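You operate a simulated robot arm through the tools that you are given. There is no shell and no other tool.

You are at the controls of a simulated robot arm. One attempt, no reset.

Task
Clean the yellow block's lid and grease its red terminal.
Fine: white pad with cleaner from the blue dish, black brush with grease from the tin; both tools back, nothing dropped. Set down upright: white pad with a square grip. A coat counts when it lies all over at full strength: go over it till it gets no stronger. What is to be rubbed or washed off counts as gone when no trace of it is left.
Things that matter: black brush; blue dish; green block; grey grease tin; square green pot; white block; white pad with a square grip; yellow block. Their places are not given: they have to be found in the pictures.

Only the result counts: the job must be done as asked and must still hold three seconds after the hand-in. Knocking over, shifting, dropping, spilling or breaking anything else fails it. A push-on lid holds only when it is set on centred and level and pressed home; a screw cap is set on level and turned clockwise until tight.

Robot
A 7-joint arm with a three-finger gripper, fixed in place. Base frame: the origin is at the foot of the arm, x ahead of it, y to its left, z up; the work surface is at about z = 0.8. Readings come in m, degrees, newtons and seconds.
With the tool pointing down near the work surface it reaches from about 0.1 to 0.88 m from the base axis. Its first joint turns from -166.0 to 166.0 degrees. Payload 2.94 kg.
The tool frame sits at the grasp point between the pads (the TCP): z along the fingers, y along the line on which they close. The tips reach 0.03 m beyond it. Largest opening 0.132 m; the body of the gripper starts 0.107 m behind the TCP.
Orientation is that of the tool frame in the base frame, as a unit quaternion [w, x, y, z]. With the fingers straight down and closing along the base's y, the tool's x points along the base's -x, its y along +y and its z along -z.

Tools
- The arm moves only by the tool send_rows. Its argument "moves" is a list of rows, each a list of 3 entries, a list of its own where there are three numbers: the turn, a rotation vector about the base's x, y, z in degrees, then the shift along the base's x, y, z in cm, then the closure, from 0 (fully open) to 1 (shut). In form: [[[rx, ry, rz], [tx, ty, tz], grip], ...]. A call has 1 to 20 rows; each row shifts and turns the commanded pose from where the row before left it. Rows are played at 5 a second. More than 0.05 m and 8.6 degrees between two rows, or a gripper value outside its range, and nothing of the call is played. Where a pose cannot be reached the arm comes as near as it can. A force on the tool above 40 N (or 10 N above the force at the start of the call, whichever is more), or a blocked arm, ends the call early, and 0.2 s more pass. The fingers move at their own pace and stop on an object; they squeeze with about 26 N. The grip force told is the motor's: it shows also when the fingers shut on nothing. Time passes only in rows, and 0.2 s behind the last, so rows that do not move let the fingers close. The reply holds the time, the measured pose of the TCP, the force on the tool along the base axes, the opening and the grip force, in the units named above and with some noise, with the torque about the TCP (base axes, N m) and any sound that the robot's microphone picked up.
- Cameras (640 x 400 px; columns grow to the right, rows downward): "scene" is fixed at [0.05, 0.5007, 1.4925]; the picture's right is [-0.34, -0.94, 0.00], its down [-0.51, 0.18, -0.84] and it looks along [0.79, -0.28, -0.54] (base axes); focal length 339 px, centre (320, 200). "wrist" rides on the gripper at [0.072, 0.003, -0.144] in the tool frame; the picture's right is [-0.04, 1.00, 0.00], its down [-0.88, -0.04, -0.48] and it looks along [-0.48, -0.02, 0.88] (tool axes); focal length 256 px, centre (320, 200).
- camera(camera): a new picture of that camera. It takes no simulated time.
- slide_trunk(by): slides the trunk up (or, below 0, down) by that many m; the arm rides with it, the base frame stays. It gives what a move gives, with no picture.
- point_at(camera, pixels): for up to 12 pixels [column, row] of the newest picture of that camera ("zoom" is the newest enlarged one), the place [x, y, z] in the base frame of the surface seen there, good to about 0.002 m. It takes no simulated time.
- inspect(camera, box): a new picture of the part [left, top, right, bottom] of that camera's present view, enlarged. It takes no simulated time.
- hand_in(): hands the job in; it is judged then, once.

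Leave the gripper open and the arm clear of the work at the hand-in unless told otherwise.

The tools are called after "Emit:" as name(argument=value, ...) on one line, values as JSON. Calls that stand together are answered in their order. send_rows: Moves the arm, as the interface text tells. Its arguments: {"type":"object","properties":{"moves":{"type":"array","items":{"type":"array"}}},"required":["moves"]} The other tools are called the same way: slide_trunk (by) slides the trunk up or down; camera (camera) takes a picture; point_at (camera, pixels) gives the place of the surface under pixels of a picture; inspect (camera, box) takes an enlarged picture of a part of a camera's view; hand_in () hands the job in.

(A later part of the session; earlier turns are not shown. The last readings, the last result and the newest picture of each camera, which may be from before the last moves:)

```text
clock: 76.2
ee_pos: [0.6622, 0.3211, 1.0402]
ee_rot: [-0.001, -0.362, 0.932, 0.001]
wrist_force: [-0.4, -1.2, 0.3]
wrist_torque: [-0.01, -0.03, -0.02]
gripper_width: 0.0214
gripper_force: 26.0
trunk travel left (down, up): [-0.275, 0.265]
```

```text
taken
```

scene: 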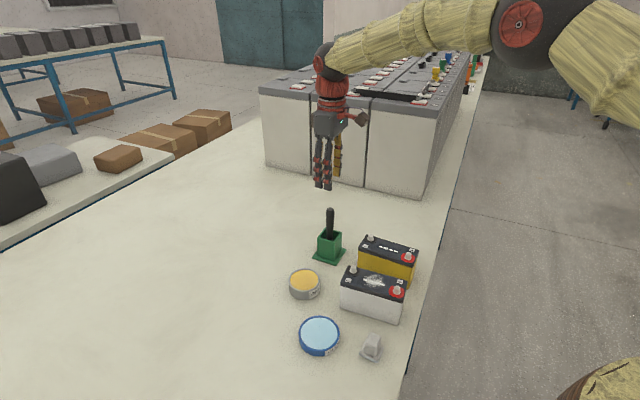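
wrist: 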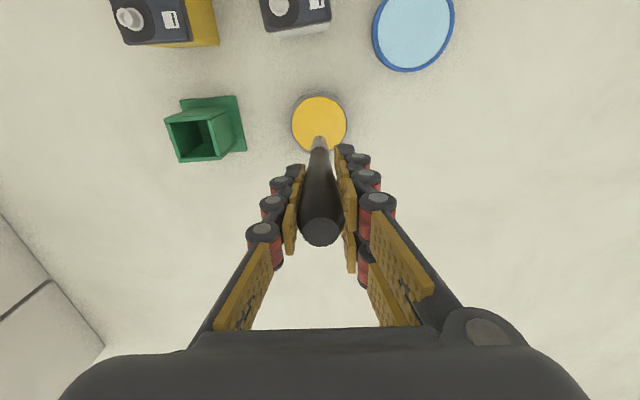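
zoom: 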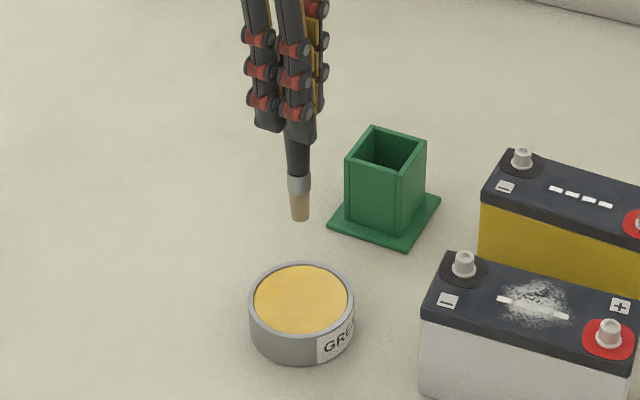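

The brush is over the tin. Descending to just above the grease.

Emit:
send_rows(moves=[[[0, 0, 0], [0, 0, -0.5], 1.0], [[0, 0, 0], [0, 0, -1.2], 1.0], [[0, 0, 0], [0, 0, -2.0], 1.0], [[0, 0, 0], [0, 0, -2.0], 1.0], [[0, 0, 0], [0, 0, -1.5], 1.0], [[0, 0, 0], [0, 0, -1.0], 1.0], [[0, 0, 0], [0, 0, -0.5], 1.0], [[0, 0, 0], [0, 0, -0.2], 1.0], [[0, 0, 0], [0, 0, -0.2], 1.0], [[0, 0, 0], [0, 0, 0], 1.0]])

Emit:
inspect(camera="scene", box=[270, 230, 340, 310])

```text
clock: 78.4
ee_pos: [0.6621, 0.3221, 0.9523]
ee_rot: [0.002, -0.361, 0.932, 0.0]
wrist_force: [1.0, -0.9, 17.5]
wrist_torque: [-0.07, 0.01, -0.01]
gripper_width: 0.0215
gripper_force: 26.3
trunk travel left (down, up): [-0.275, 0.265]
```

```text
5.00 times, centred on (305, 270) of scene
```

zoom: 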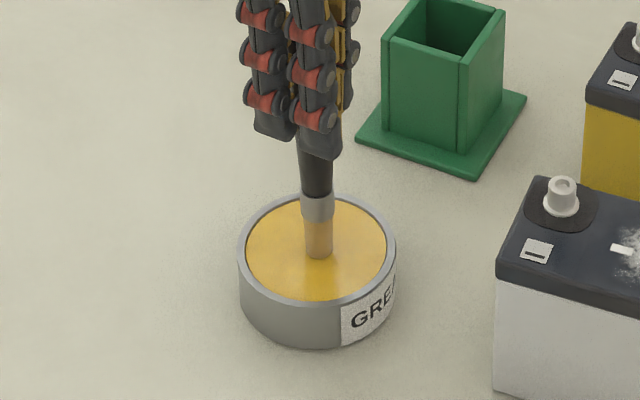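

Contact at 17.5 N, a bit strong. I'll ease up 1.2 mm, swirl a few millimetres in the grease, then lift.

Emit:
send_rows(moves=[[[0, 0, 0], [0, 0, 0.1], 1.0], [[0, 0, 0], [0, 0, 0.02], 1.0], [[0, 0, 0], [0.3, 0, 0], 1.0], [[0, 0, 0], [0, 0.3, 0], 1.0], [[0, 0, 0], [-0.3, 0, 0], 1.0], [[0, 0, 0], [-0.3, 0, 0], 1.0], [[0, 0, 0], [0, -0.3, 0], 1.0], [[0, 0, 0], [0.3, 0, 0], 1.0], [[0, 0, 0], [0, 0, 0], 1.0]])

```text
clock: 80.4
ee_pos: [0.6612, 0.32, 0.9494]
ee_rot: [-0.001, -0.362, 0.932, 0.0]
wrist_force: [-3.6, -2.0, 8.7]
wrist_torque: [-0.17, 0.34, 0.01]
gripper_width: 0.021
gripper_force: 25.8
trunk travel left (down, up): [-0.275, 0.265]
```

The brush may have slid up a millimetre or two in the hand. I'll lift and look at the bristles.

Emit:
send_rows(moves=[[[0, 0, 0], [0, 0, 0.3], 1.0], [[0, 0, 0], [0, 0, 0.7], 1.0], [[0, 0, 0], [0, 0, 1.2], 1.0], [[0, 0, 0], [0, 0, 1.8], 1.0], [[0, 0, 0], [0, 0, 2.0], 1.0], [[0, 0, 0], [0, 0, 2.0], 1.0], [[0, 0, 0], [0, 0, 1.5], 1.0], [[0, 0, 0], [0, 0, 0.8], 1.0], [[0, 0, 0], [0, 0, 0], 1.0]])

Emit:
inspect(camera="scene", box=[280, 210, 340, 270])

Emit:
inspect(camera="wrist", box=[250, 80, 390, 260])

```text
clock: 82.4
ee_pos: [0.6615, 0.3215, 1.0526]
ee_rot: [0.0, -0.362, 0.932, -0.001]
wrist_force: [1.2, -0.3, -0.7]
wrist_torque: [0.02, -0.01, 0.0]
gripper_width: 0.0212
gripper_force: 26.4
trunk travel left (down, up): [-0.275, 0.265]
```

```text
6.67 times, centred on (310, 240) of scene
```

zoom: 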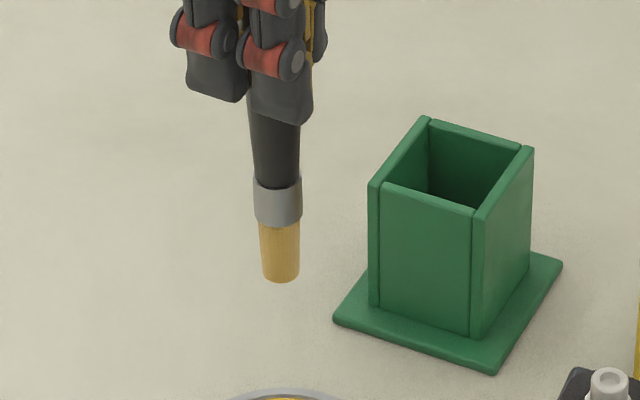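

```text
2.22 times, centred on (320, 170) of wrist
```

zoom: 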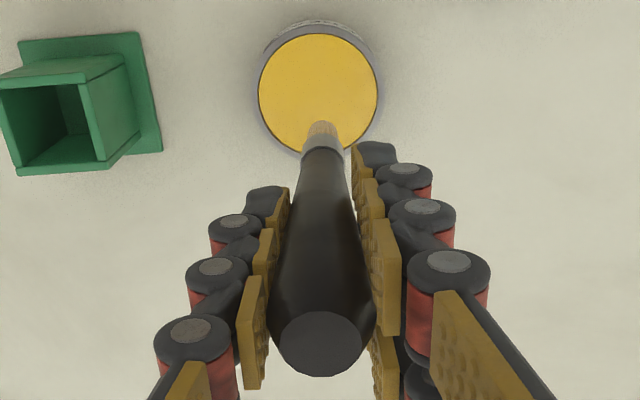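

The bristles turned golden: loaded with grease. I'll measure the tip position again.

Emit:
inspect(camera="scene", box=[280, 210, 340, 270])

Emit:
point_at(camera="zoom", pixels=[[281, 279], [281, 270], [281, 250], [281, 230], [277, 200], [275, 160], [264, 270], [298, 270]])

```text
6.67 times, centred on (310, 240) of scene
```

zoom: 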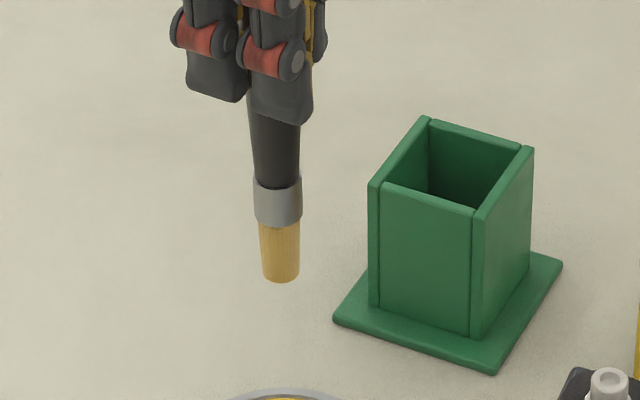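

```text
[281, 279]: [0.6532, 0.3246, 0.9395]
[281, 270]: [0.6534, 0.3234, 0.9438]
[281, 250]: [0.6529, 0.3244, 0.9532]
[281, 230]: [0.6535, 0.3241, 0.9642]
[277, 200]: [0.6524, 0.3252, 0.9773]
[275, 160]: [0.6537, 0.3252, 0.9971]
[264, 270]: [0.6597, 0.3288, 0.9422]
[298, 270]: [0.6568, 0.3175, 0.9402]
```

Tip is about 114 mm below the TCP. Now I'll carry the brush over the red terminal, whose top centre I measured at (0.588, 0.065, 0.905).

Emit:
send_rows(moves=[[[0, 0, 0], [-0.15, -0.51, 0.3], 1.0], [[0, 0, 0], [-0.29, -1.02, 0.4], 1.0], [[0, 0, 0], [-0.44, -1.54, 0.3], 1.0], [[0, 0, 0], [-0.59, -2.05, 0], 1.0], [[0, 0, 0], [-0.66, -2.3, 0], 1.0], [[0, 0, 0], [-0.66, -2.3, 0], 1.0], [[0, 0, 0], [-0.66, -2.3, 0], 1.0], [[0, 0, 0], [-0.66, -2.3, 0], 1.0], [[0, 0, 0], [-0.66, -2.3, 0], 1.0], [[0, 0, 0], [-0.66, -2.3, 0], 1.0], [[0, 0, 0], [-0.59, -2.05, 0], 1.0], [[0, 0, 0], [-0.51, -1.79, 0], 1.0], [[0, 0, 0], [-0.44, -1.54, 0], 1.0], [[0, 0, 0], [-0.29, -1.02, 0], 1.0], [[0, 0, 0], [-0.1, -0.35, 0], 1.0], [[0, 0, 0], [0, 0, 0], 1.0]])

Emit:
camera(camera="wrist")

Emit:
inspect(camera="scene", box=[360, 200, 440, 290])

```text
clock: 85.8
ee_pos: [0.5862, 0.0642, 1.0622]
ee_rot: [0.0, -0.362, 0.932, 0.0]
wrist_force: [-0.3, 0.5, 0.5]
wrist_torque: [0.0, 0.02, 0.01]
gripper_width: 0.0212
gripper_force: 25.6
trunk travel left (down, up): [-0.275, 0.265]
```

```text
taken
```

wrist: 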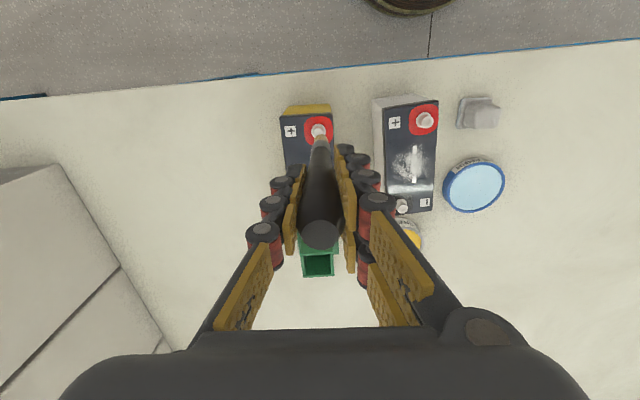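

```text
4.44 times, centred on (400, 245) of scene
```

zoom: 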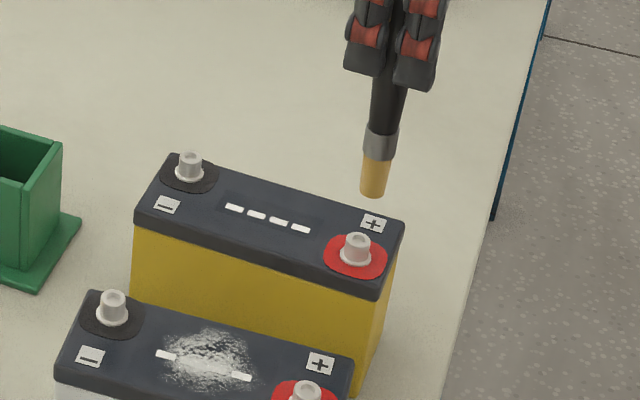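

I'll check the tip and the terminal in close-ups.

Emit:
inspect(camera="wrist", box=[290, 105, 350, 165])

Emit:
inspect(camera="scene", box=[370, 230, 420, 270])

Emit:
point_at(camera="zoom", pixels=[[165, 130], [165, 110], [110, 235], [125, 228], [98, 243], [110, 252], [110, 265], [80, 268], [140, 265], [110, 280]])

```text
6.67 times, centred on (320, 135) of wrist
```

zoom: 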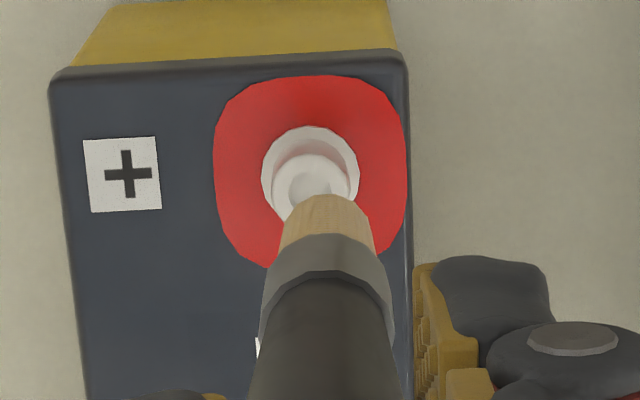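

```text
10.00 times, centred on (395, 250) of scene
```

zoom: 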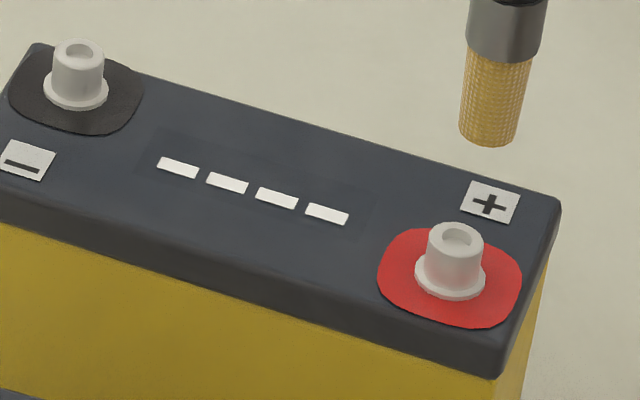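

```text
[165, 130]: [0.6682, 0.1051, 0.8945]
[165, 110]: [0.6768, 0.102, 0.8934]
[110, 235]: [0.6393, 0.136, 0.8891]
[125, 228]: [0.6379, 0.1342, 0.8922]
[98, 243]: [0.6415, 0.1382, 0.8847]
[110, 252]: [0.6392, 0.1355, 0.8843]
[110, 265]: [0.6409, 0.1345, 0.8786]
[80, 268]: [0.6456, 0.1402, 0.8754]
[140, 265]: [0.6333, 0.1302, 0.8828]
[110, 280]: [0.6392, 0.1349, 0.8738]
```

Terminal in this zoom is at (455,240) and the tip at (490,140). Measuring those.

Emit:
point_at(camera="zoom", pixels=[[456, 236], [440, 238], [472, 238], [456, 226], [456, 247], [455, 265], [450, 293], [420, 275], [483, 275], [489, 140], [490, 120], [492, 80]])

```text
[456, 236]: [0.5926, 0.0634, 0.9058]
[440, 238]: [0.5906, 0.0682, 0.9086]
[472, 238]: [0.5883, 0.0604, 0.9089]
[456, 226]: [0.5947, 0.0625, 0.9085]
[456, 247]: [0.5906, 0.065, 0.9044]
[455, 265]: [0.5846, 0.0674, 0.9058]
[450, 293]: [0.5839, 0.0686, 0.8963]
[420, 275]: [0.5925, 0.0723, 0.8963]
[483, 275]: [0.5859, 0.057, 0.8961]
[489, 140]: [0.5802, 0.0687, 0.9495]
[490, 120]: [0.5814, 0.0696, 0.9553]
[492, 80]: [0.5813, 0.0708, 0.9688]
```

Post top centre ≈ (0.5895, 0.0645), top z ≈ 0.909, diameter ≈ 11 mm; brush tip is at (0.586, 0.0665). I'll shift by (+3.5, −2) mm and descend to just above.

Emit:
send_rows(moves=[[[0, 0, 0], [0.35, -0.2, -0.3], 1.0], [[0, 0, 0], [0, 0, -0.8], 1.0], [[0, 0, 0], [0, 0, -1.0], 1.0], [[0, 0, 0], [0, 0, -0.7], 1.0], [[0, 0, 0], [0, 0, -0.4], 1.0], [[0, 0, 0], [0, 0, 0], 1.0]])

Emit:
inspect(camera="scene", box=[380, 225, 430, 275])

Emit:
inspect(camera="wrist", box=[290, 95, 350, 155])

```text
clock: 87.2
ee_pos: [0.5912, 0.0627, 1.0309]
ee_rot: [0.0, -0.363, 0.932, 0.0]
wrist_force: [0.1, 0.1, 0.0]
wrist_torque: [0.02, 0.01, 0.03]
gripper_width: 0.0214
gripper_force: 25.8
trunk travel left (down, up): [-0.275, 0.265]
```

```text
8.00 times, centred on (405, 250) of scene
```

zoom: 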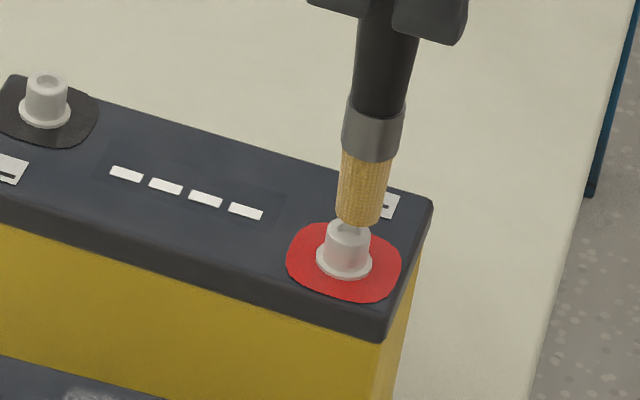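

```text
6.67 times, centred on (320, 125) of wrist
```

zoom: 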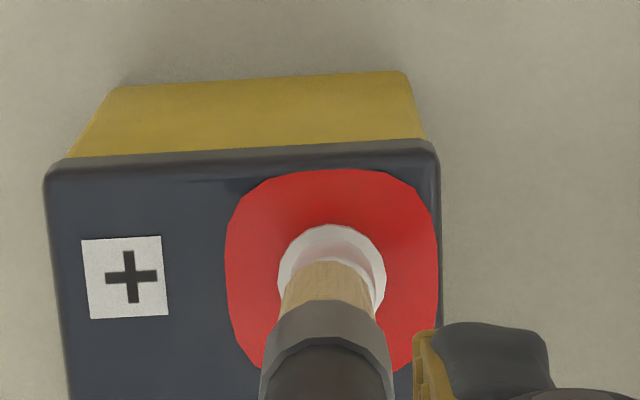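

In both views the tip sits about 3.5 mm to the scene's right of the post. I'll correct by (+1, +3.3) mm and look again.

Emit:
send_rows(moves=[[[0, 0, 0], [0.1, 0.33, 0], 1.0], [[0, 0, 0], [0, 0, 0], 1.0]])

Emit:
inspect(camera="scene", box=[380, 225, 430, 275])

Emit:
inspect(camera="wrist", box=[290, 95, 350, 155])

```text
clock: 87.8
ee_pos: [0.5905, 0.0662, 1.032]
ee_rot: [0.0, -0.362, 0.932, 0.0]
wrist_force: [0.1, -0.5, -0.4]
wrist_torque: [0.02, -0.02, -0.01]
gripper_width: 0.0214
gripper_force: 26.2
trunk travel left (down, up): [-0.275, 0.265]
```

```text
8.00 times, centred on (405, 250) of scene
```

zoom: 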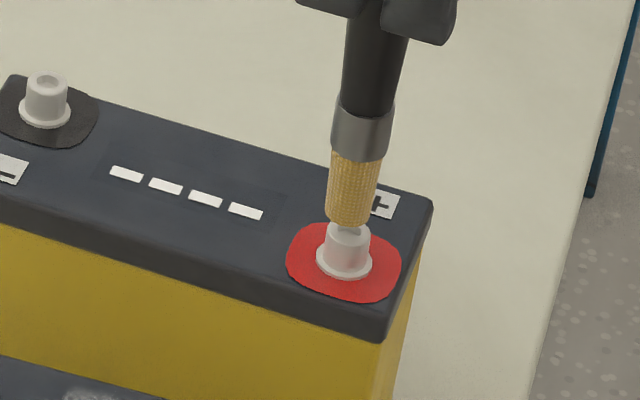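

```text
6.67 times, centred on (320, 125) of wrist
```

zoom: 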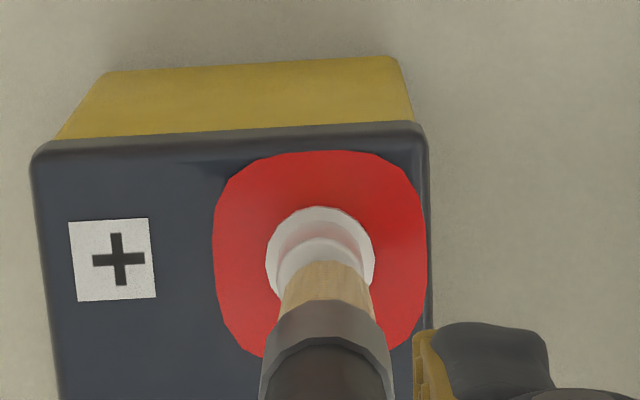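

Aligned now. Lowering in small steps onto the post.

Emit:
send_rows(moves=[[[0, 0, 0], [0, 0, -0.2], 1.0], [[0, 0, 0], [0, 0, -0.1], 1.0], [[0, 0, 0], [0, 0, -0.1], 1.0], [[0, 0, 0], [0, 0, 0], 1.0]])

Emit:
inspect(camera="scene", box=[380, 225, 430, 275])

```text
clock: 88.8
ee_pos: [0.593, 0.066, 1.0279]
ee_rot: [0.0, -0.362, 0.932, -0.001]
wrist_force: [-0.5, 0.0, -0.1]
wrist_torque: [-0.02, 0.02, 0.0]
gripper_width: 0.0214
gripper_force: 26.0
trunk travel left (down, up): [-0.275, 0.265]
```

```text
8.00 times, centred on (405, 250) of scene
```

zoom: 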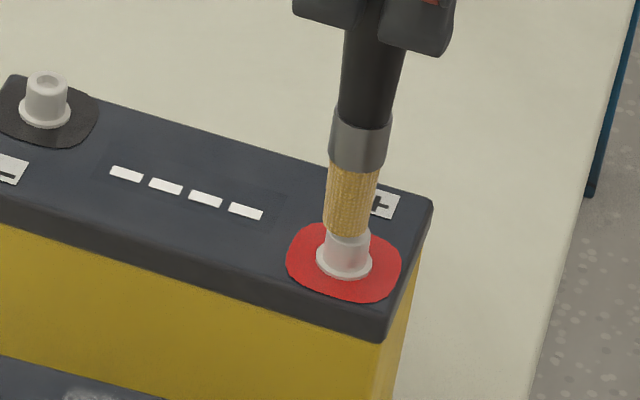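

Almost touching. One millimetre at a time.

Emit:
send_rows(moves=[[[0, 0, 0], [0, 0, -0.1], 1.0], [[0, 0, 0], [0, 0, -0.1], 1.0], [[0, 0, 0], [0, 0, 0], 1.0]])

```text
clock: 89.6
ee_pos: [0.5925, 0.0661, 1.0248]
ee_rot: [0.0, -0.362, 0.932, 0.0]
wrist_force: [0.1, -0.4, 0.1]
wrist_torque: [-0.03, 0.0, -0.01]
gripper_width: 0.0209
gripper_force: 26.2
trunk travel left (down, up): [-0.275, 0.265]
```

Emit:
send_rows(moves=[[[0, 0, 0], [0, 0, -0.1], 1.0], [[0, 0, 0], [0, 0, -0.1], 1.0], [[0, 0, 0], [0, 0, 0], 1.0]])

Emit:
inspect(camera="scene", box=[380, 225, 430, 275])

```text
clock: 90.4
ee_pos: [0.5925, 0.0643, 1.0227]
ee_rot: [0.001, -0.362, 0.932, 0.0]
wrist_force: [-1.5, -0.6, 6.1]
wrist_torque: [0.0, 0.08, 0.02]
gripper_width: 0.0213
gripper_force: 26.2
trunk travel left (down, up): [-0.275, 0.265]
```

```text
8.00 times, centred on (405, 250) of scene
```

zoom: 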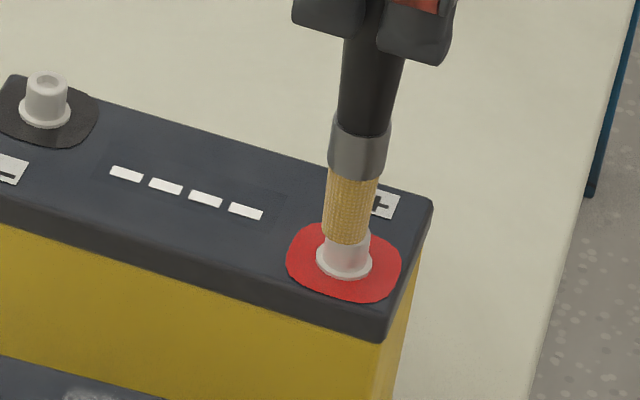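

6 N contact on the post top. I'll make small strokes of ±3 mm in both directions, then lift and see where grease lands.

Emit:
send_rows(moves=[[[0, 0, 0], [0.3, 0, 0], 1.0], [[0, 0, 0], [-0.3, 0, 0], 1.0], [[0, 0, 0], [-0.3, 0, 0], 1.0], [[0, 0, 0], [0.3, 0, 0], 1.0], [[0, 0, 0], [0, 0.3, 0], 1.0], [[0, 0, 0], [0, -0.3, 0], 1.0], [[0, 0, 0], [0, -0.3, 0], 1.0], [[0, 0, 0], [0, 0.3, 0], 1.0], [[0, 0, 0], [0, 0, 0], 1.0]])

Emit:
inspect(camera="scene", box=[380, 225, 430, 275])

Emit:
inspect(camera="wrist", box=[290, 95, 350, 155])

```text
clock: 92.4
ee_pos: [0.5915, 0.0655, 1.0225]
ee_rot: [0.001, -0.363, 0.932, 0.001]
wrist_force: [-1.6, -3.3, 5.5]
wrist_torque: [-0.24, 0.12, 0.03]
gripper_width: 0.0212
gripper_force: 26.0
trunk travel left (down, up): [-0.275, 0.265]
```

```text
8.00 times, centred on (405, 250) of scene
```

zoom: 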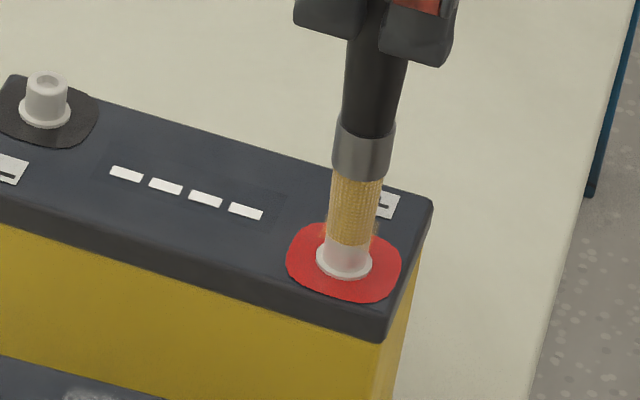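

```text
6.67 times, centred on (320, 125) of wrist
```

zoom: 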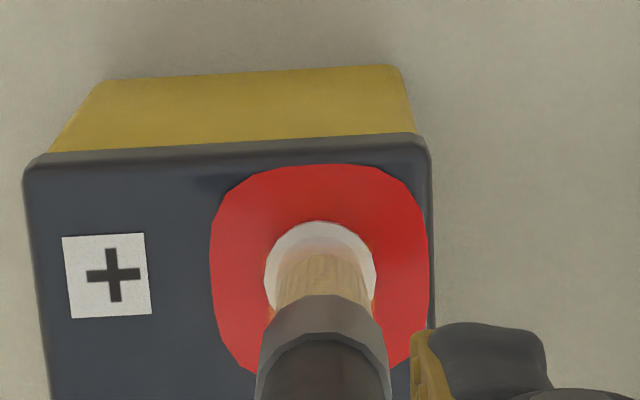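

An orange tint appears on the red patch beside the post. I'll lift and look at where the grease has landed.

Emit:
send_rows(moves=[[[0, 0, 0], [0, 0, 0.3], 1.0], [[0, 0, 0], [0, 0, 0.7], 1.0], [[0, 0, 0], [0, 0, 1.0], 1.0], [[0, 0, 0], [0, 0, 1.5], 1.0], [[0, 0, 0], [0, 0, 1.0], 1.0], [[0, 0, 0], [0, 0, 0.5], 1.0], [[0, 0, 0], [0, 0, 0], 1.0]])

Emit:
inspect(camera="scene", box=[380, 235, 430, 275])

Emit:
inspect(camera="wrist", box=[280, 95, 360, 165])

```text
clock: 94.0
ee_pos: [0.5924, 0.0652, 1.0728]
ee_rot: [0.001, -0.363, 0.932, 0.0]
wrist_force: [0.9, -0.6, -1.3]
wrist_torque: [-0.01, 0.0, 0.04]
gripper_width: 0.0211
gripper_force: 26.2
trunk travel left (down, up): [-0.275, 0.265]
```

```text
10.00 times, centred on (405, 255) of scene
```

zoom: 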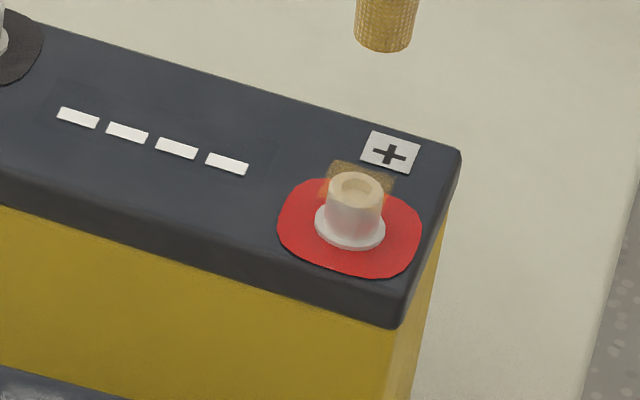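

```text
5.71 times, centred on (320, 130) of wrist
```

zoom: 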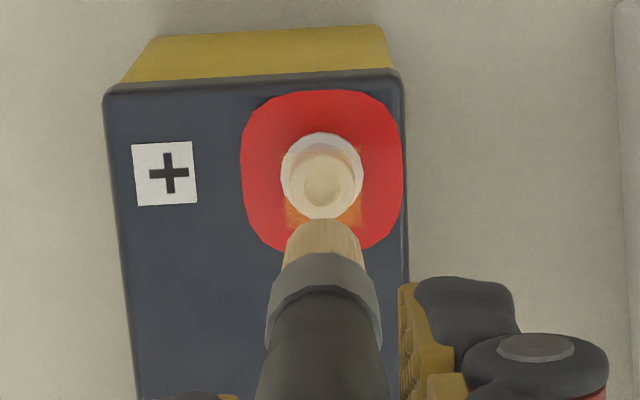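

There's a cream coat on the post's top and a faint square of grease behind the post on the red patch. I'll measure that area.

Emit:
inspect(camera="scene", box=[395, 240, 425, 268])

Emit:
point_at(camera="wrist", pixels=[[315, 146], [326, 146], [314, 143], [327, 143], [320, 132], [320, 123]])

Emit:
inspect(camera="wrist", box=[300, 110, 345, 155])

```text
14.29 times, centred on (410, 254) of scene
```

zoom: 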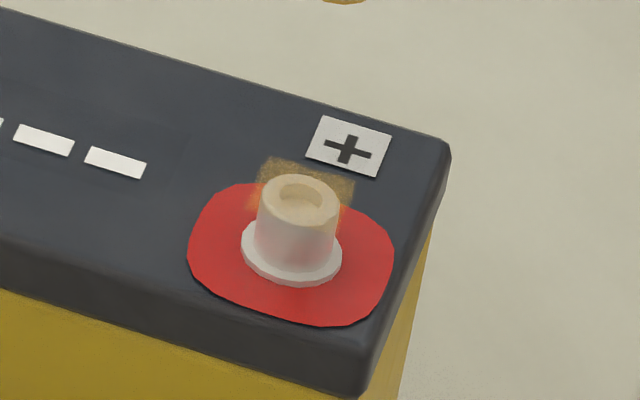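

```text
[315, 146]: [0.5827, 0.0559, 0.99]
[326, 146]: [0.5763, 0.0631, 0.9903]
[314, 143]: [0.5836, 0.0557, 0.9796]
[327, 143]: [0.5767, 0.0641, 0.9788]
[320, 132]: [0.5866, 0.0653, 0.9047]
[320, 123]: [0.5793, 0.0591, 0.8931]
```

```text
8.89 times, centred on (322, 132) of wrist
```

zoom: 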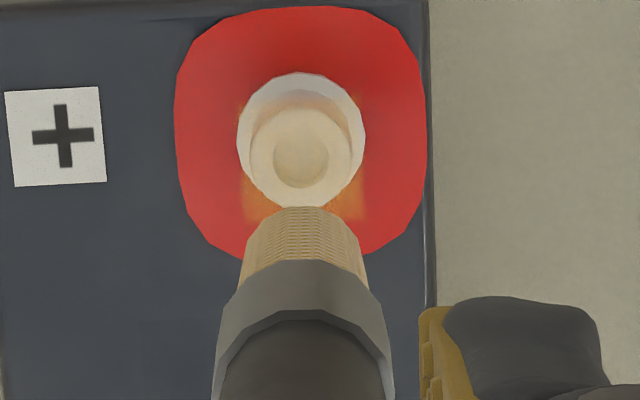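

The grease coat seems to be a square patch about 17 mm wide centred on the post's top, only partly covered so far. I'll go back down and brush in a raster, ±6 mm along u and ±5 mm along v. First down onto the post.

Emit:
send_rows(moves=[[[0, 0, 0], [0, 0, -1.0], 1.0], [[0, 0, 0], [0, 0, -1.5], 1.0], [[0, 0, 0], [0, 0, -1.2], 1.0], [[0, 0, 0], [0, 0, -0.7], 1.0], [[0, 0, 0], [0, 0, -0.3], 1.0], [[0, 0, 0], [0, 0, -0.2], 1.0], [[0, 0, 0], [0, 0, -0.1], 1.0], [[0, 0, 0], [0, 0, 0], 1.0]])

```text
clock: 95.8
ee_pos: [0.5926, 0.0675, 1.0232]
ee_rot: [0.0, -0.362, 0.932, 0.0]
wrist_force: [-0.1, 0.3, 2.8]
wrist_torque: [0.07, -0.08, 0.02]
gripper_width: 0.0212
gripper_force: 25.9
trunk travel left (down, up): [-0.275, 0.265]
```

2.8 N contact. Now the raster over the post, 0.4 mm lower for firmer contact.

Emit:
send_rows(moves=[[[0, 0, 0], [0.087, 0.776, -0.04], 1.0], [[0, 0, 0], [-0.289, -0.277, 0], 1.0], [[0, 0, 0], [-0.289, -0.277, 0], 1.0], [[0, 0, 0], [-0.289, -0.277, 0], 1.0], [[0, 0, 0], [0.173, -0.18, 0], 1.0], [[0, 0, 0], [0.289, 0.277, 0], 1.0], [[0, 0, 0], [0.289, 0.277, 0], 1.0], [[0, 0, 0], [0.289, 0.277, 0], 1.0], [[0, 0, 0], [0.173, -0.18, 0], 1.0], [[0, 0, 0], [-0.289, -0.277, 0], 1.0], [[0, 0, 0], [-0.289, -0.277, 0], 1.0], [[0, 0, 0], [-0.289, -0.277, 0], 1.0], [[0, 0, 0], [0.173, -0.18, 0], 1.0], [[0, 0, 0], [0.289, 0.277, 0], 1.0], [[0, 0, 0], [0.289, 0.277, 0], 1.0], [[0, 0, 0], [0.289, 0.277, 0], 1.0], [[0, 0, 0], [0.173, -0.18, 0], 1.0], [[0, 0, 0], [-0.289, -0.277, 0], 1.0], [[0, 0, 0], [-0.289, -0.277, 0], 1.0], [[0, 0, 0], [-0.289, -0.277, 0], 1.0]])

Emit:
inspect(camera="scene", box=[380, 225, 430, 275])

```text
clock: 100.0
ee_pos: [0.5915, 0.0581, 1.0225]
ee_rot: [0.0, -0.362, 0.932, 0.0]
wrist_force: [1.2, 1.5, 8.0]
wrist_torque: [0.18, -0.17, 0.0]
gripper_width: 0.0209
gripper_force: 25.8
trunk travel left (down, up): [-0.275, 0.265]
```

```text
8.00 times, centred on (405, 250) of scene
```

zoom: 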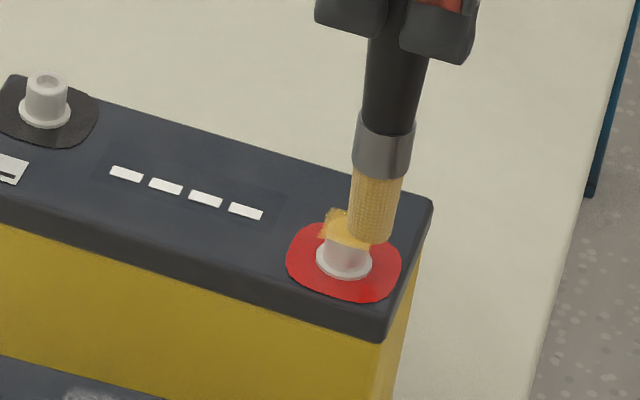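

The coat is getting stronger. Now a cross raster with strokes along v, then back to centre and lift to look.

Emit:
send_rows(moves=[[[0, 0, 0], [-0.346, 0.361, 0], 1.0], [[0, 0, 0], [-0.346, 0.361, 0], 1.0], [[0, 0, 0], [0.217, 0.208, 0], 1.0], [[0, 0, 0], [0.346, -0.361, 0], 1.0], [[0, 0, 0], [0.346, -0.361, 0], 1.0], [[0, 0, 0], [0.217, 0.208, 0], 1.0], [[0, 0, 0], [-0.346, 0.361, 0], 1.0], [[0, 0, 0], [-0.346, 0.361, 0], 1.0], [[0, 0, 0], [0.217, 0.208, 0], 1.0], [[0, 0, 0], [0.346, -0.361, 0], 1.0], [[0, 0, 0], [0.346, -0.361, 0], 1.0], [[0, 0, 0], [0.217, 0.208, 0], 1.0], [[0, 0, 0], [-0.346, 0.361, 0], 1.0], [[0, 0, 0], [-0.346, 0.361, 0], 1.0], [[0, 0, 0], [-0.087, -0.776, 0], 1.0], [[0, 0, 0], [0, 0, 0], 1.0]])

Emit:
send_rows(moves=[[[0, 0, 0], [0, 0, 0.3], 1.0], [[0, 0, 0], [0, 0, 0.7], 1.0], [[0, 0, 0], [0, 0, 1.0], 1.0], [[0, 0, 0], [0, 0, 1.5], 1.0], [[0, 0, 0], [0, 0, 1.0], 1.0], [[0, 0, 0], [0, 0, 0.5], 1.0], [[0, 0, 0], [0, 0, 0], 1.0]])

Emit:
inspect(camera="scene", box=[395, 240, 425, 268])

Emit:
inspect(camera="wrist", box=[300, 110, 345, 155])

```text
clock: 103.4
ee_pos: [0.5927, 0.065, 1.0231]
ee_rot: [-0.001, -0.363, 0.932, 0.0]
wrist_force: [-0.1, 0.0, -0.2]
wrist_torque: [0.01, -0.01, -0.01]
gripper_width: 0.0208
gripper_force: 24.8
trunk travel left (down, up): [-0.275, 0.265]
```

```text
clock: 105.0
ee_pos: [0.5928, 0.0661, 1.0727]
ee_rot: [-0.001, -0.362, 0.932, 0.0]
wrist_force: [-0.4, 0.3, -0.1]
wrist_torque: [-0.01, 0.0, -0.03]
gripper_width: 0.021
gripper_force: 26.3
trunk travel left (down, up): [-0.275, 0.265]
```

```text
14.29 times, centred on (410, 254) of scene
```

zoom: 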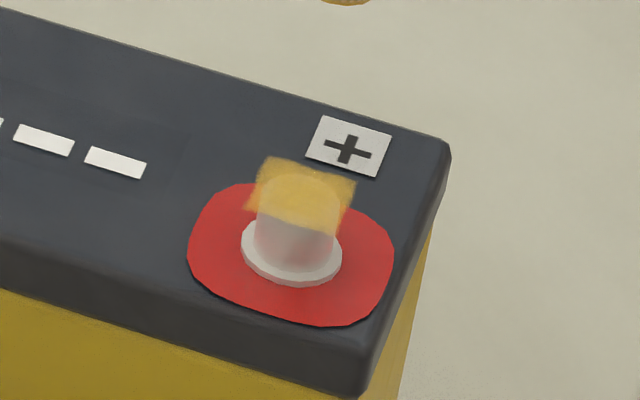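

```text
8.89 times, centred on (322, 132) of wrist
```

zoom: 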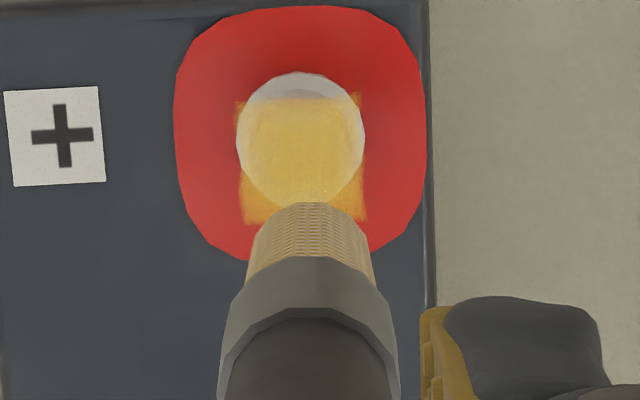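

Now I can see the coat: a square about 17 mm wide at the post's top, yellow but weaker at its edges. The brush lost contact at the end. I'll check the bristles' load.

Emit:
inspect(camera="scene", box=[390, 205, 430, 245])

Emit:
point_at(camera="zoom", pixels=[[245, 360], [240, 340], [240, 300], [240, 250], [246, 200], [300, 395]])

```text
10.00 times, centred on (410, 225) of scene
```

zoom: 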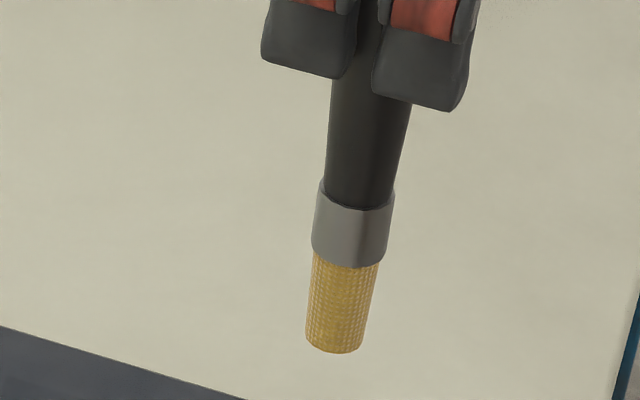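

```text
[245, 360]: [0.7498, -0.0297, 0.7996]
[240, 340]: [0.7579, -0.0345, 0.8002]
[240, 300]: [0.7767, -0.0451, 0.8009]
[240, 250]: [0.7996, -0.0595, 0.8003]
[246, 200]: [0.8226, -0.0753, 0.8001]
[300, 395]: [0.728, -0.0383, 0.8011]
```

The bristles are partly depleted. For a full coat I'll reload: back over the tin.

Emit:
send_rows(moves=[[[0, 0, 0], [0.15, 0.51, 0], 1.0], [[0, 0, 0], [0.29, 1.02, 0], 1.0], [[0, 0, 0], [0.44, 1.54, 0], 1.0], [[0, 0, 0], [0.59, 2.05, 0], 1.0], [[0, 0, 0], [0.64, 2.3, 0], 1.0], [[0, 0, 0], [0.64, 2.3, 0], 1.0], [[0, 0, 0], [0.64, 2.3, 0], 1.0], [[0, 0, 0], [0.64, 2.3, 0], 1.0], [[0, 0, 0], [0.64, 2.3, 0], 1.0], [[0, 0, 0], [0.64, 2.3, 0], 1.0], [[0, 0, 0], [0.56, 2.05, 0], 1.0], [[0, 0, 0], [0.5, 1.79, 0], 1.0], [[0, 0, 0], [0.4, 1.54, 0], 1.0], [[0, 0, 0], [0.29, 1.02, 0], 1.0], [[0, 0, 0], [0.1, 0.35, 0], 1.0], [[0, 0, 0], [0, 0, 0], 1.0]])

Emit:
inspect(camera="scene", box=[260, 190, 360, 310])

```text
clock: 108.4
ee_pos: [0.6638, 0.3225, 1.0741]
ee_rot: [0.0, -0.362, 0.932, 0.0]
wrist_force: [-0.9, -0.3, 0.3]
wrist_torque: [0.0, 0.0, 0.01]
gripper_width: 0.0211
gripper_force: 25.9
trunk travel left (down, up): [-0.275, 0.265]
```

```text
3.33 times, centred on (310, 250) of scene
```

zoom: 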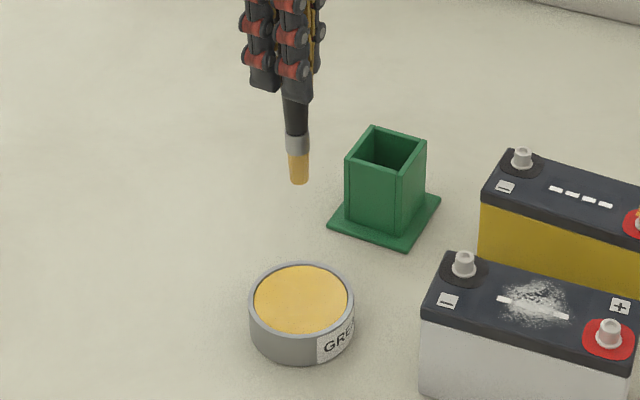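

Over the tin. Descending to just above the grease.

Emit:
send_rows(moves=[[[0, 0, 0], [0, 0, -0.5], 1.0], [[0, 0, 0], [0, 0, -1.2], 1.0], [[0, 0, 0], [0, 0, -2.0], 1.0], [[0, 0, 0], [0, 0, -2.3], 1.0], [[0, 0, 0], [0, 0, -2.3], 1.0], [[0, 0, 0], [0, 0, -1.8], 1.0], [[0, 0, 0], [0, 0, -1.0], 1.0], [[0, 0, 0], [0, 0, -0.6], 1.0], [[0, 0, 0], [0, 0, -0.3], 1.0], [[0, 0, 0], [0, 0, -0.1], 1.0], [[0, 0, 0], [0, 0, -0.1], 1.0], [[0, 0, 0], [0, 0, 0], 1.0]])

```text
clock: 111.0
ee_pos: [0.6641, 0.3227, 0.95]
ee_rot: [0.0, -0.362, 0.932, 0.0]
wrist_force: [-0.8, -0.8, -0.7]
wrist_torque: [0.01, -0.02, 0.01]
gripper_width: 0.0209
gripper_force: 25.7
trunk travel left (down, up): [-0.275, 0.265]
```

No contact yet at 0.950; lowering by 1 mm steps.

Emit:
send_rows(moves=[[[0, 0, 0], [0, 0, -0.1], 1.0], [[0, 0, 0], [0, 0, -0.1], 1.0], [[0, 0, 0], [0, 0, 0], 1.0]])

```text
clock: 111.8
ee_pos: [0.664, 0.3231, 0.9489]
ee_rot: [0.0, -0.363, 0.932, 0.0]
wrist_force: [0.3, 0.0, -0.4]
wrist_torque: [0.02, -0.01, -0.03]
gripper_width: 0.0209
gripper_force: 26.5
trunk travel left (down, up): [-0.275, 0.265]
```

Emit:
send_rows(moves=[[[0, 0, 0], [0, 0, -0.1], 1.0], [[0, 0, 0], [0, 0, -0.1], 1.0], [[0, 0, 0], [0, 0, 0], 1.0]])

Emit:
inspect(camera="scene", box=[270, 230, 340, 310])

```text
clock: 112.6
ee_pos: [0.664, 0.3223, 0.9483]
ee_rot: [0.0, -0.362, 0.932, 0.0]
wrist_force: [-0.7, -1.6, 12.5]
wrist_torque: [-0.14, 0.15, -0.02]
gripper_width: 0.021
gripper_force: 26.3
trunk travel left (down, up): [-0.275, 0.265]
```

```text
5.00 times, centred on (305, 270) of scene
```

zoom: 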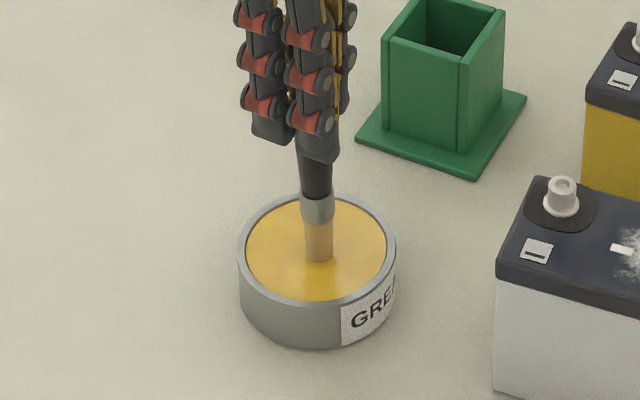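

Contact. I'll ease up half a millimetre, dwell with a small swirl, and lift.

Emit:
send_rows(moves=[[[0, 0, 0], [0, 0, 0.05], 1.0], [[0, 0, 0], [0.2, 0, 0], 1.0], [[0, 0, 0], [0, 0.2, 0], 1.0], [[0, 0, 0], [-0.2, 0, 0], 1.0], [[0, 0, 0], [0, -0.2, 0], 1.0], [[0, 0, 0], [0, 0, 0], 1.0], [[0, 0, 0], [0, 0, 0.3], 1.0], [[0, 0, 0], [0, 0, 0.7], 1.0], [[0, 0, 0], [0, 0, 1.2], 1.0], [[0, 0, 0], [0, 0, 1.8], 1.0], [[0, 0, 0], [0, 0, 2.2], 1.0], [[0, 0, 0], [0, 0, 2.2], 1.0], [[0, 0, 0], [0, 0, 2.0], 1.0], [[0, 0, 0], [0, 0, 1.5], 1.0], [[0, 0, 0], [0, 0, 0.7], 1.0], [[0, 0, 0], [0, 0, 0], 1.0]])

Emit:
inspect(camera="scene", box=[280, 200, 340, 260])

```text
clock: 116.0
ee_pos: [0.6648, 0.3223, 1.0736]
ee_rot: [-0.001, -0.363, 0.932, 0.0]
wrist_force: [0.1, 0.5, 0.3]
wrist_torque: [0.04, 0.02, -0.01]
gripper_width: 0.021
gripper_force: 26.4
trunk travel left (down, up): [-0.275, 0.265]
```

```text
6.67 times, centred on (310, 230) of scene
```

zoom: 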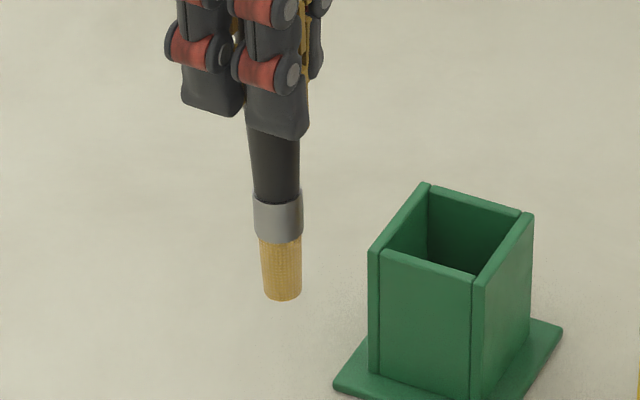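

Reloaded. Back over the red terminal.

Emit:
send_rows(moves=[[[0, 0, 0], [-0.15, -0.51, 0], 1.0], [[0, 0, 0], [-0.29, -1.03, 0], 1.0], [[0, 0, 0], [-0.44, -1.54, 0], 1.0], [[0, 0, 0], [-0.59, -2.05, 0], 1.0], [[0, 0, 0], [-0.66, -2.31, 0], 1.0], [[0, 0, 0], [-0.66, -2.31, 0], 1.0], [[0, 0, 0], [-0.66, -2.31, 0], 1.0], [[0, 0, 0], [-0.66, -2.31, 0], 1.0], [[0, 0, 0], [-0.66, -2.31, 0], 1.0], [[0, 0, 0], [-0.66, -2.31, 0], 1.0], [[0, 0, 0], [-0.59, -2.05, 0], 1.0], [[0, 0, 0], [-0.51, -1.8, 0], 1.0], [[0, 0, 0], [-0.44, -1.54, 0], 1.0], [[0, 0, 0], [-0.29, -1.03, 0], 1.0], [[0, 0, 0], [-0.07, -0.26, 0], 1.0], [[0, 0, 0], [0, 0, 0], 1.0]])

Emit:
inspect(camera="scene", box=[380, 205, 430, 275])

Emit:
inspect(camera="wrist", box=[300, 110, 345, 155])

```text
clock: 119.4
ee_pos: [0.591, 0.0661, 1.0736]
ee_rot: [0.0, -0.362, 0.932, 0.0]
wrist_force: [0.9, -0.3, -0.6]
wrist_torque: [0.01, 0.02, 0.05]
gripper_width: 0.0208
gripper_force: 25.6
trunk travel left (down, up): [-0.275, 0.265]
```

```text
5.71 times, centred on (405, 240) of scene
```

zoom: 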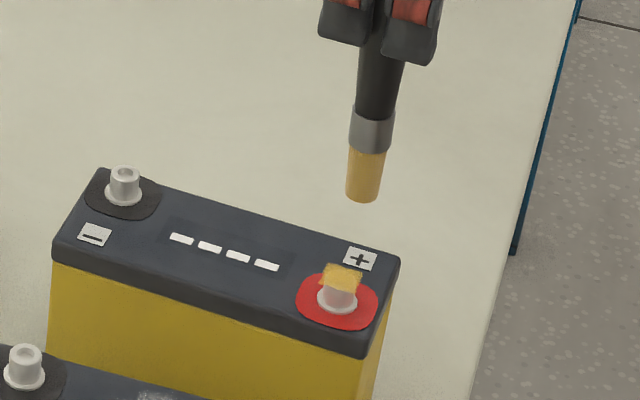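

```text
8.89 times, centred on (322, 132) of wrist
```

zoom: 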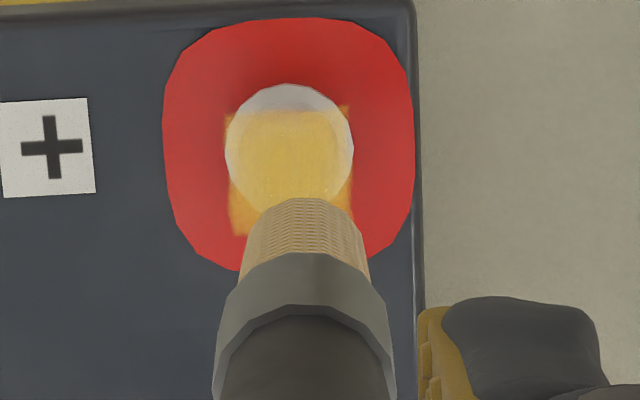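

The brush is about 2 mm off the coat's centre along v; I'll correct by (+2, −0.8) mm and descend until light contact.

Emit:
send_rows(moves=[[[0, 0, 0], [0.2, -0.08, -0.8], 1.0], [[0, 0, 0], [0, 0, -1.5], 1.0], [[0, 0, 0], [0, 0, -1.3], 1.0], [[0, 0, 0], [0, 0, -0.8], 1.0], [[0, 0, 0], [0, 0, -0.4], 1.0], [[0, 0, 0], [0, 0, -0.2], 1.0], [[0, 0, 0], [0, 0, -0.1], 1.0], [[0, 0, 0], [0, 0, 0], 1.0]])

```text
clock: 121.2
ee_pos: [0.5942, 0.0658, 1.0219]
ee_rot: [0.0, -0.362, 0.932, 0.0]
wrist_force: [-0.3, -1.1, -0.3]
wrist_torque: [0.01, 0.03, -0.02]
gripper_width: 0.0209
gripper_force: 26.1
trunk travel left (down, up): [-0.275, 0.265]
```

Emit:
send_rows(moves=[[[0, 0, 0], [0, 0, -0.1], 1.0], [[0, 0, 0], [0, 0, -0.1], 1.0], [[0, 0, 0], [0, 0, 0], 1.0]])

```text
clock: 122.0
ee_pos: [0.5935, 0.0648, 1.0222]
ee_rot: [0.001, -0.363, 0.932, 0.0]
wrist_force: [-0.5, 0.2, 9.8]
wrist_torque: [0.01, 0.02, 0.01]
gripper_width: 0.0209
gripper_force: 25.8
trunk travel left (down, up): [-0.275, 0.265]
```

9.8 N, good contact. Raster along u again (±6 mm, rows ±5 mm).

Emit:
send_rows(moves=[[[0, 0, 0], [0.087, 0.776, 0.02], 1.0], [[0, 0, 0], [-0.289, -0.277, 0], 1.0], [[0, 0, 0], [-0.289, -0.277, 0], 1.0], [[0, 0, 0], [-0.289, -0.277, 0], 1.0], [[0, 0, 0], [0.173, -0.18, 0], 1.0], [[0, 0, 0], [0.289, 0.277, 0], 1.0], [[0, 0, 0], [0.289, 0.277, 0], 1.0], [[0, 0, 0], [0.289, 0.277, 0], 1.0], [[0, 0, 0], [0.173, -0.18, 0], 1.0], [[0, 0, 0], [-0.289, -0.277, 0], 1.0], [[0, 0, 0], [-0.289, -0.277, 0], 1.0], [[0, 0, 0], [-0.289, -0.277, 0], 1.0], [[0, 0, 0], [0.173, -0.18, 0], 1.0], [[0, 0, 0], [0.289, 0.277, 0], 1.0], [[0, 0, 0], [0.289, 0.277, 0], 1.0], [[0, 0, 0], [0.289, 0.277, 0], 1.0], [[0, 0, 0], [0.173, -0.18, 0], 1.0], [[0, 0, 0], [-0.289, -0.277, 0], 1.0], [[0, 0, 0], [-0.289, -0.277, 0], 1.0], [[0, 0, 0], [-0.289, -0.277, 0], 1.0]])

Emit:
inspect(camera="scene", box=[380, 225, 430, 275])

Emit:
inspect(camera="wrist", box=[290, 100, 350, 160])

```text
clock: 126.2
ee_pos: [0.5914, 0.0583, 1.0214]
ee_rot: [0.0, -0.362, 0.932, 0.0]
wrist_force: [0.2, 0.1, 2.1]
wrist_torque: [0.03, 0.05, 0.03]
gripper_width: 0.0209
gripper_force: 26.1
trunk travel left (down, up): [-0.275, 0.265]
```

```text
8.00 times, centred on (405, 250) of scene
```

zoom: 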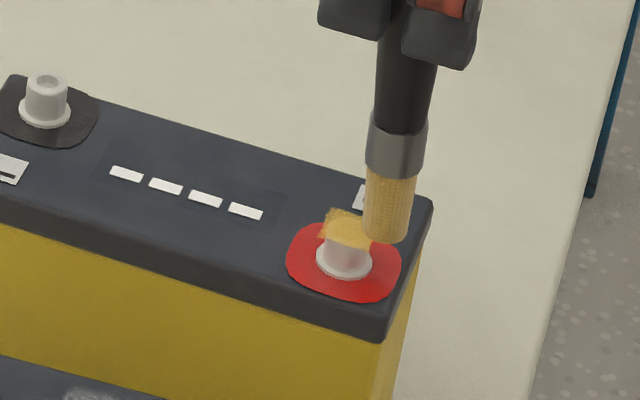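

```text
6.67 times, centred on (320, 130) of wrist
```

zoom: 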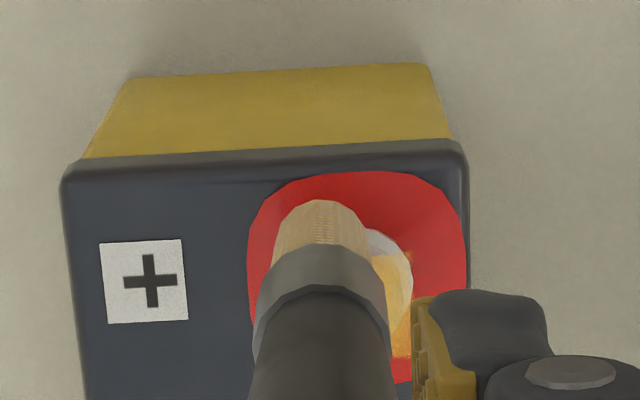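

2 N at the corner; I'll press 0.5 mm more and do the cross raster (strokes along v).

Emit:
send_rows(moves=[[[0, 0, 0], [0, 0, -0.05], 1.0], [[0, 0, 0], [-0.346, 0.361, 0], 1.0], [[0, 0, 0], [-0.346, 0.361, 0], 1.0], [[0, 0, 0], [0.181, 0.173, 0], 1.0], [[0, 0, 0], [0.346, -0.361, 0], 1.0], [[0, 0, 0], [0.346, -0.361, 0], 1.0], [[0, 0, 0], [0.181, 0.173, 0], 1.0], [[0, 0, 0], [-0.346, 0.361, 0], 1.0], [[0, 0, 0], [-0.346, 0.361, 0], 1.0], [[0, 0, 0], [0.181, 0.173, 0], 1.0], [[0, 0, 0], [0.346, -0.361, 0], 1.0], [[0, 0, 0], [0.346, -0.361, 0], 1.0], [[0, 0, 0], [0.181, 0.173, 0], 1.0], [[0, 0, 0], [-0.346, 0.361, 0], 1.0], [[0, 0, 0], [-0.346, 0.361, 0], 1.0], [[0, 0, 0], [0.06, 0.058, 0], 1.0], [[0, 0, 0], [0.346, -0.361, 0], 1.0], [[0, 0, 0], [0.346, -0.361, 0], 1.0]])

Emit:
inspect(camera="scene", box=[380, 225, 430, 275])

Emit:
inspect(camera="wrist", box=[290, 100, 350, 160])

```text
clock: 130.0
ee_pos: [0.5989, 0.0646, 1.02]
ee_rot: [0.0, -0.362, 0.932, 0.0]
wrist_force: [-1.9, 1.4, 4.2]
wrist_torque: [0.12, 0.11, 0.0]
gripper_width: 0.021
gripper_force: 26.3
trunk travel left (down, up): [-0.275, 0.265]
```

```text
8.00 times, centred on (405, 250) of scene
```

zoom: 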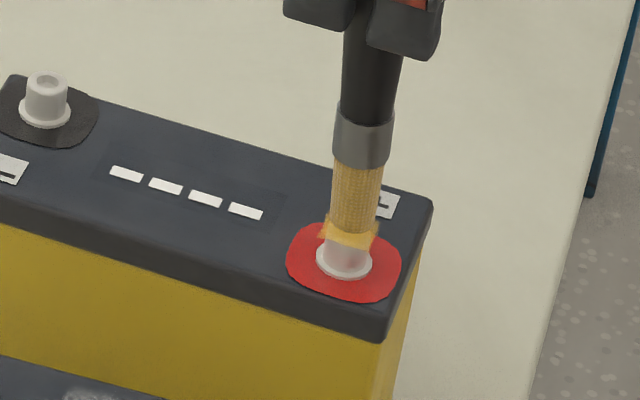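

```text
6.67 times, centred on (320, 130) of wrist
```

zoom: 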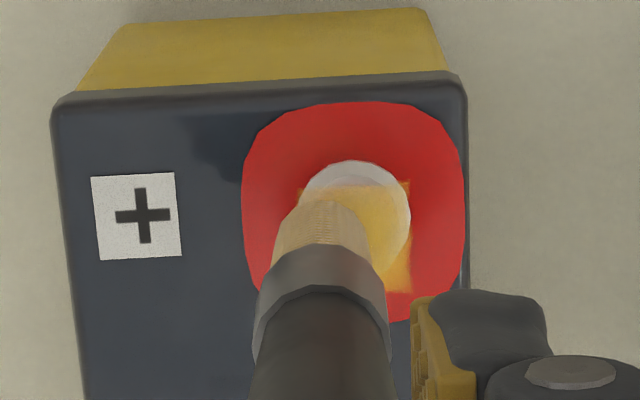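

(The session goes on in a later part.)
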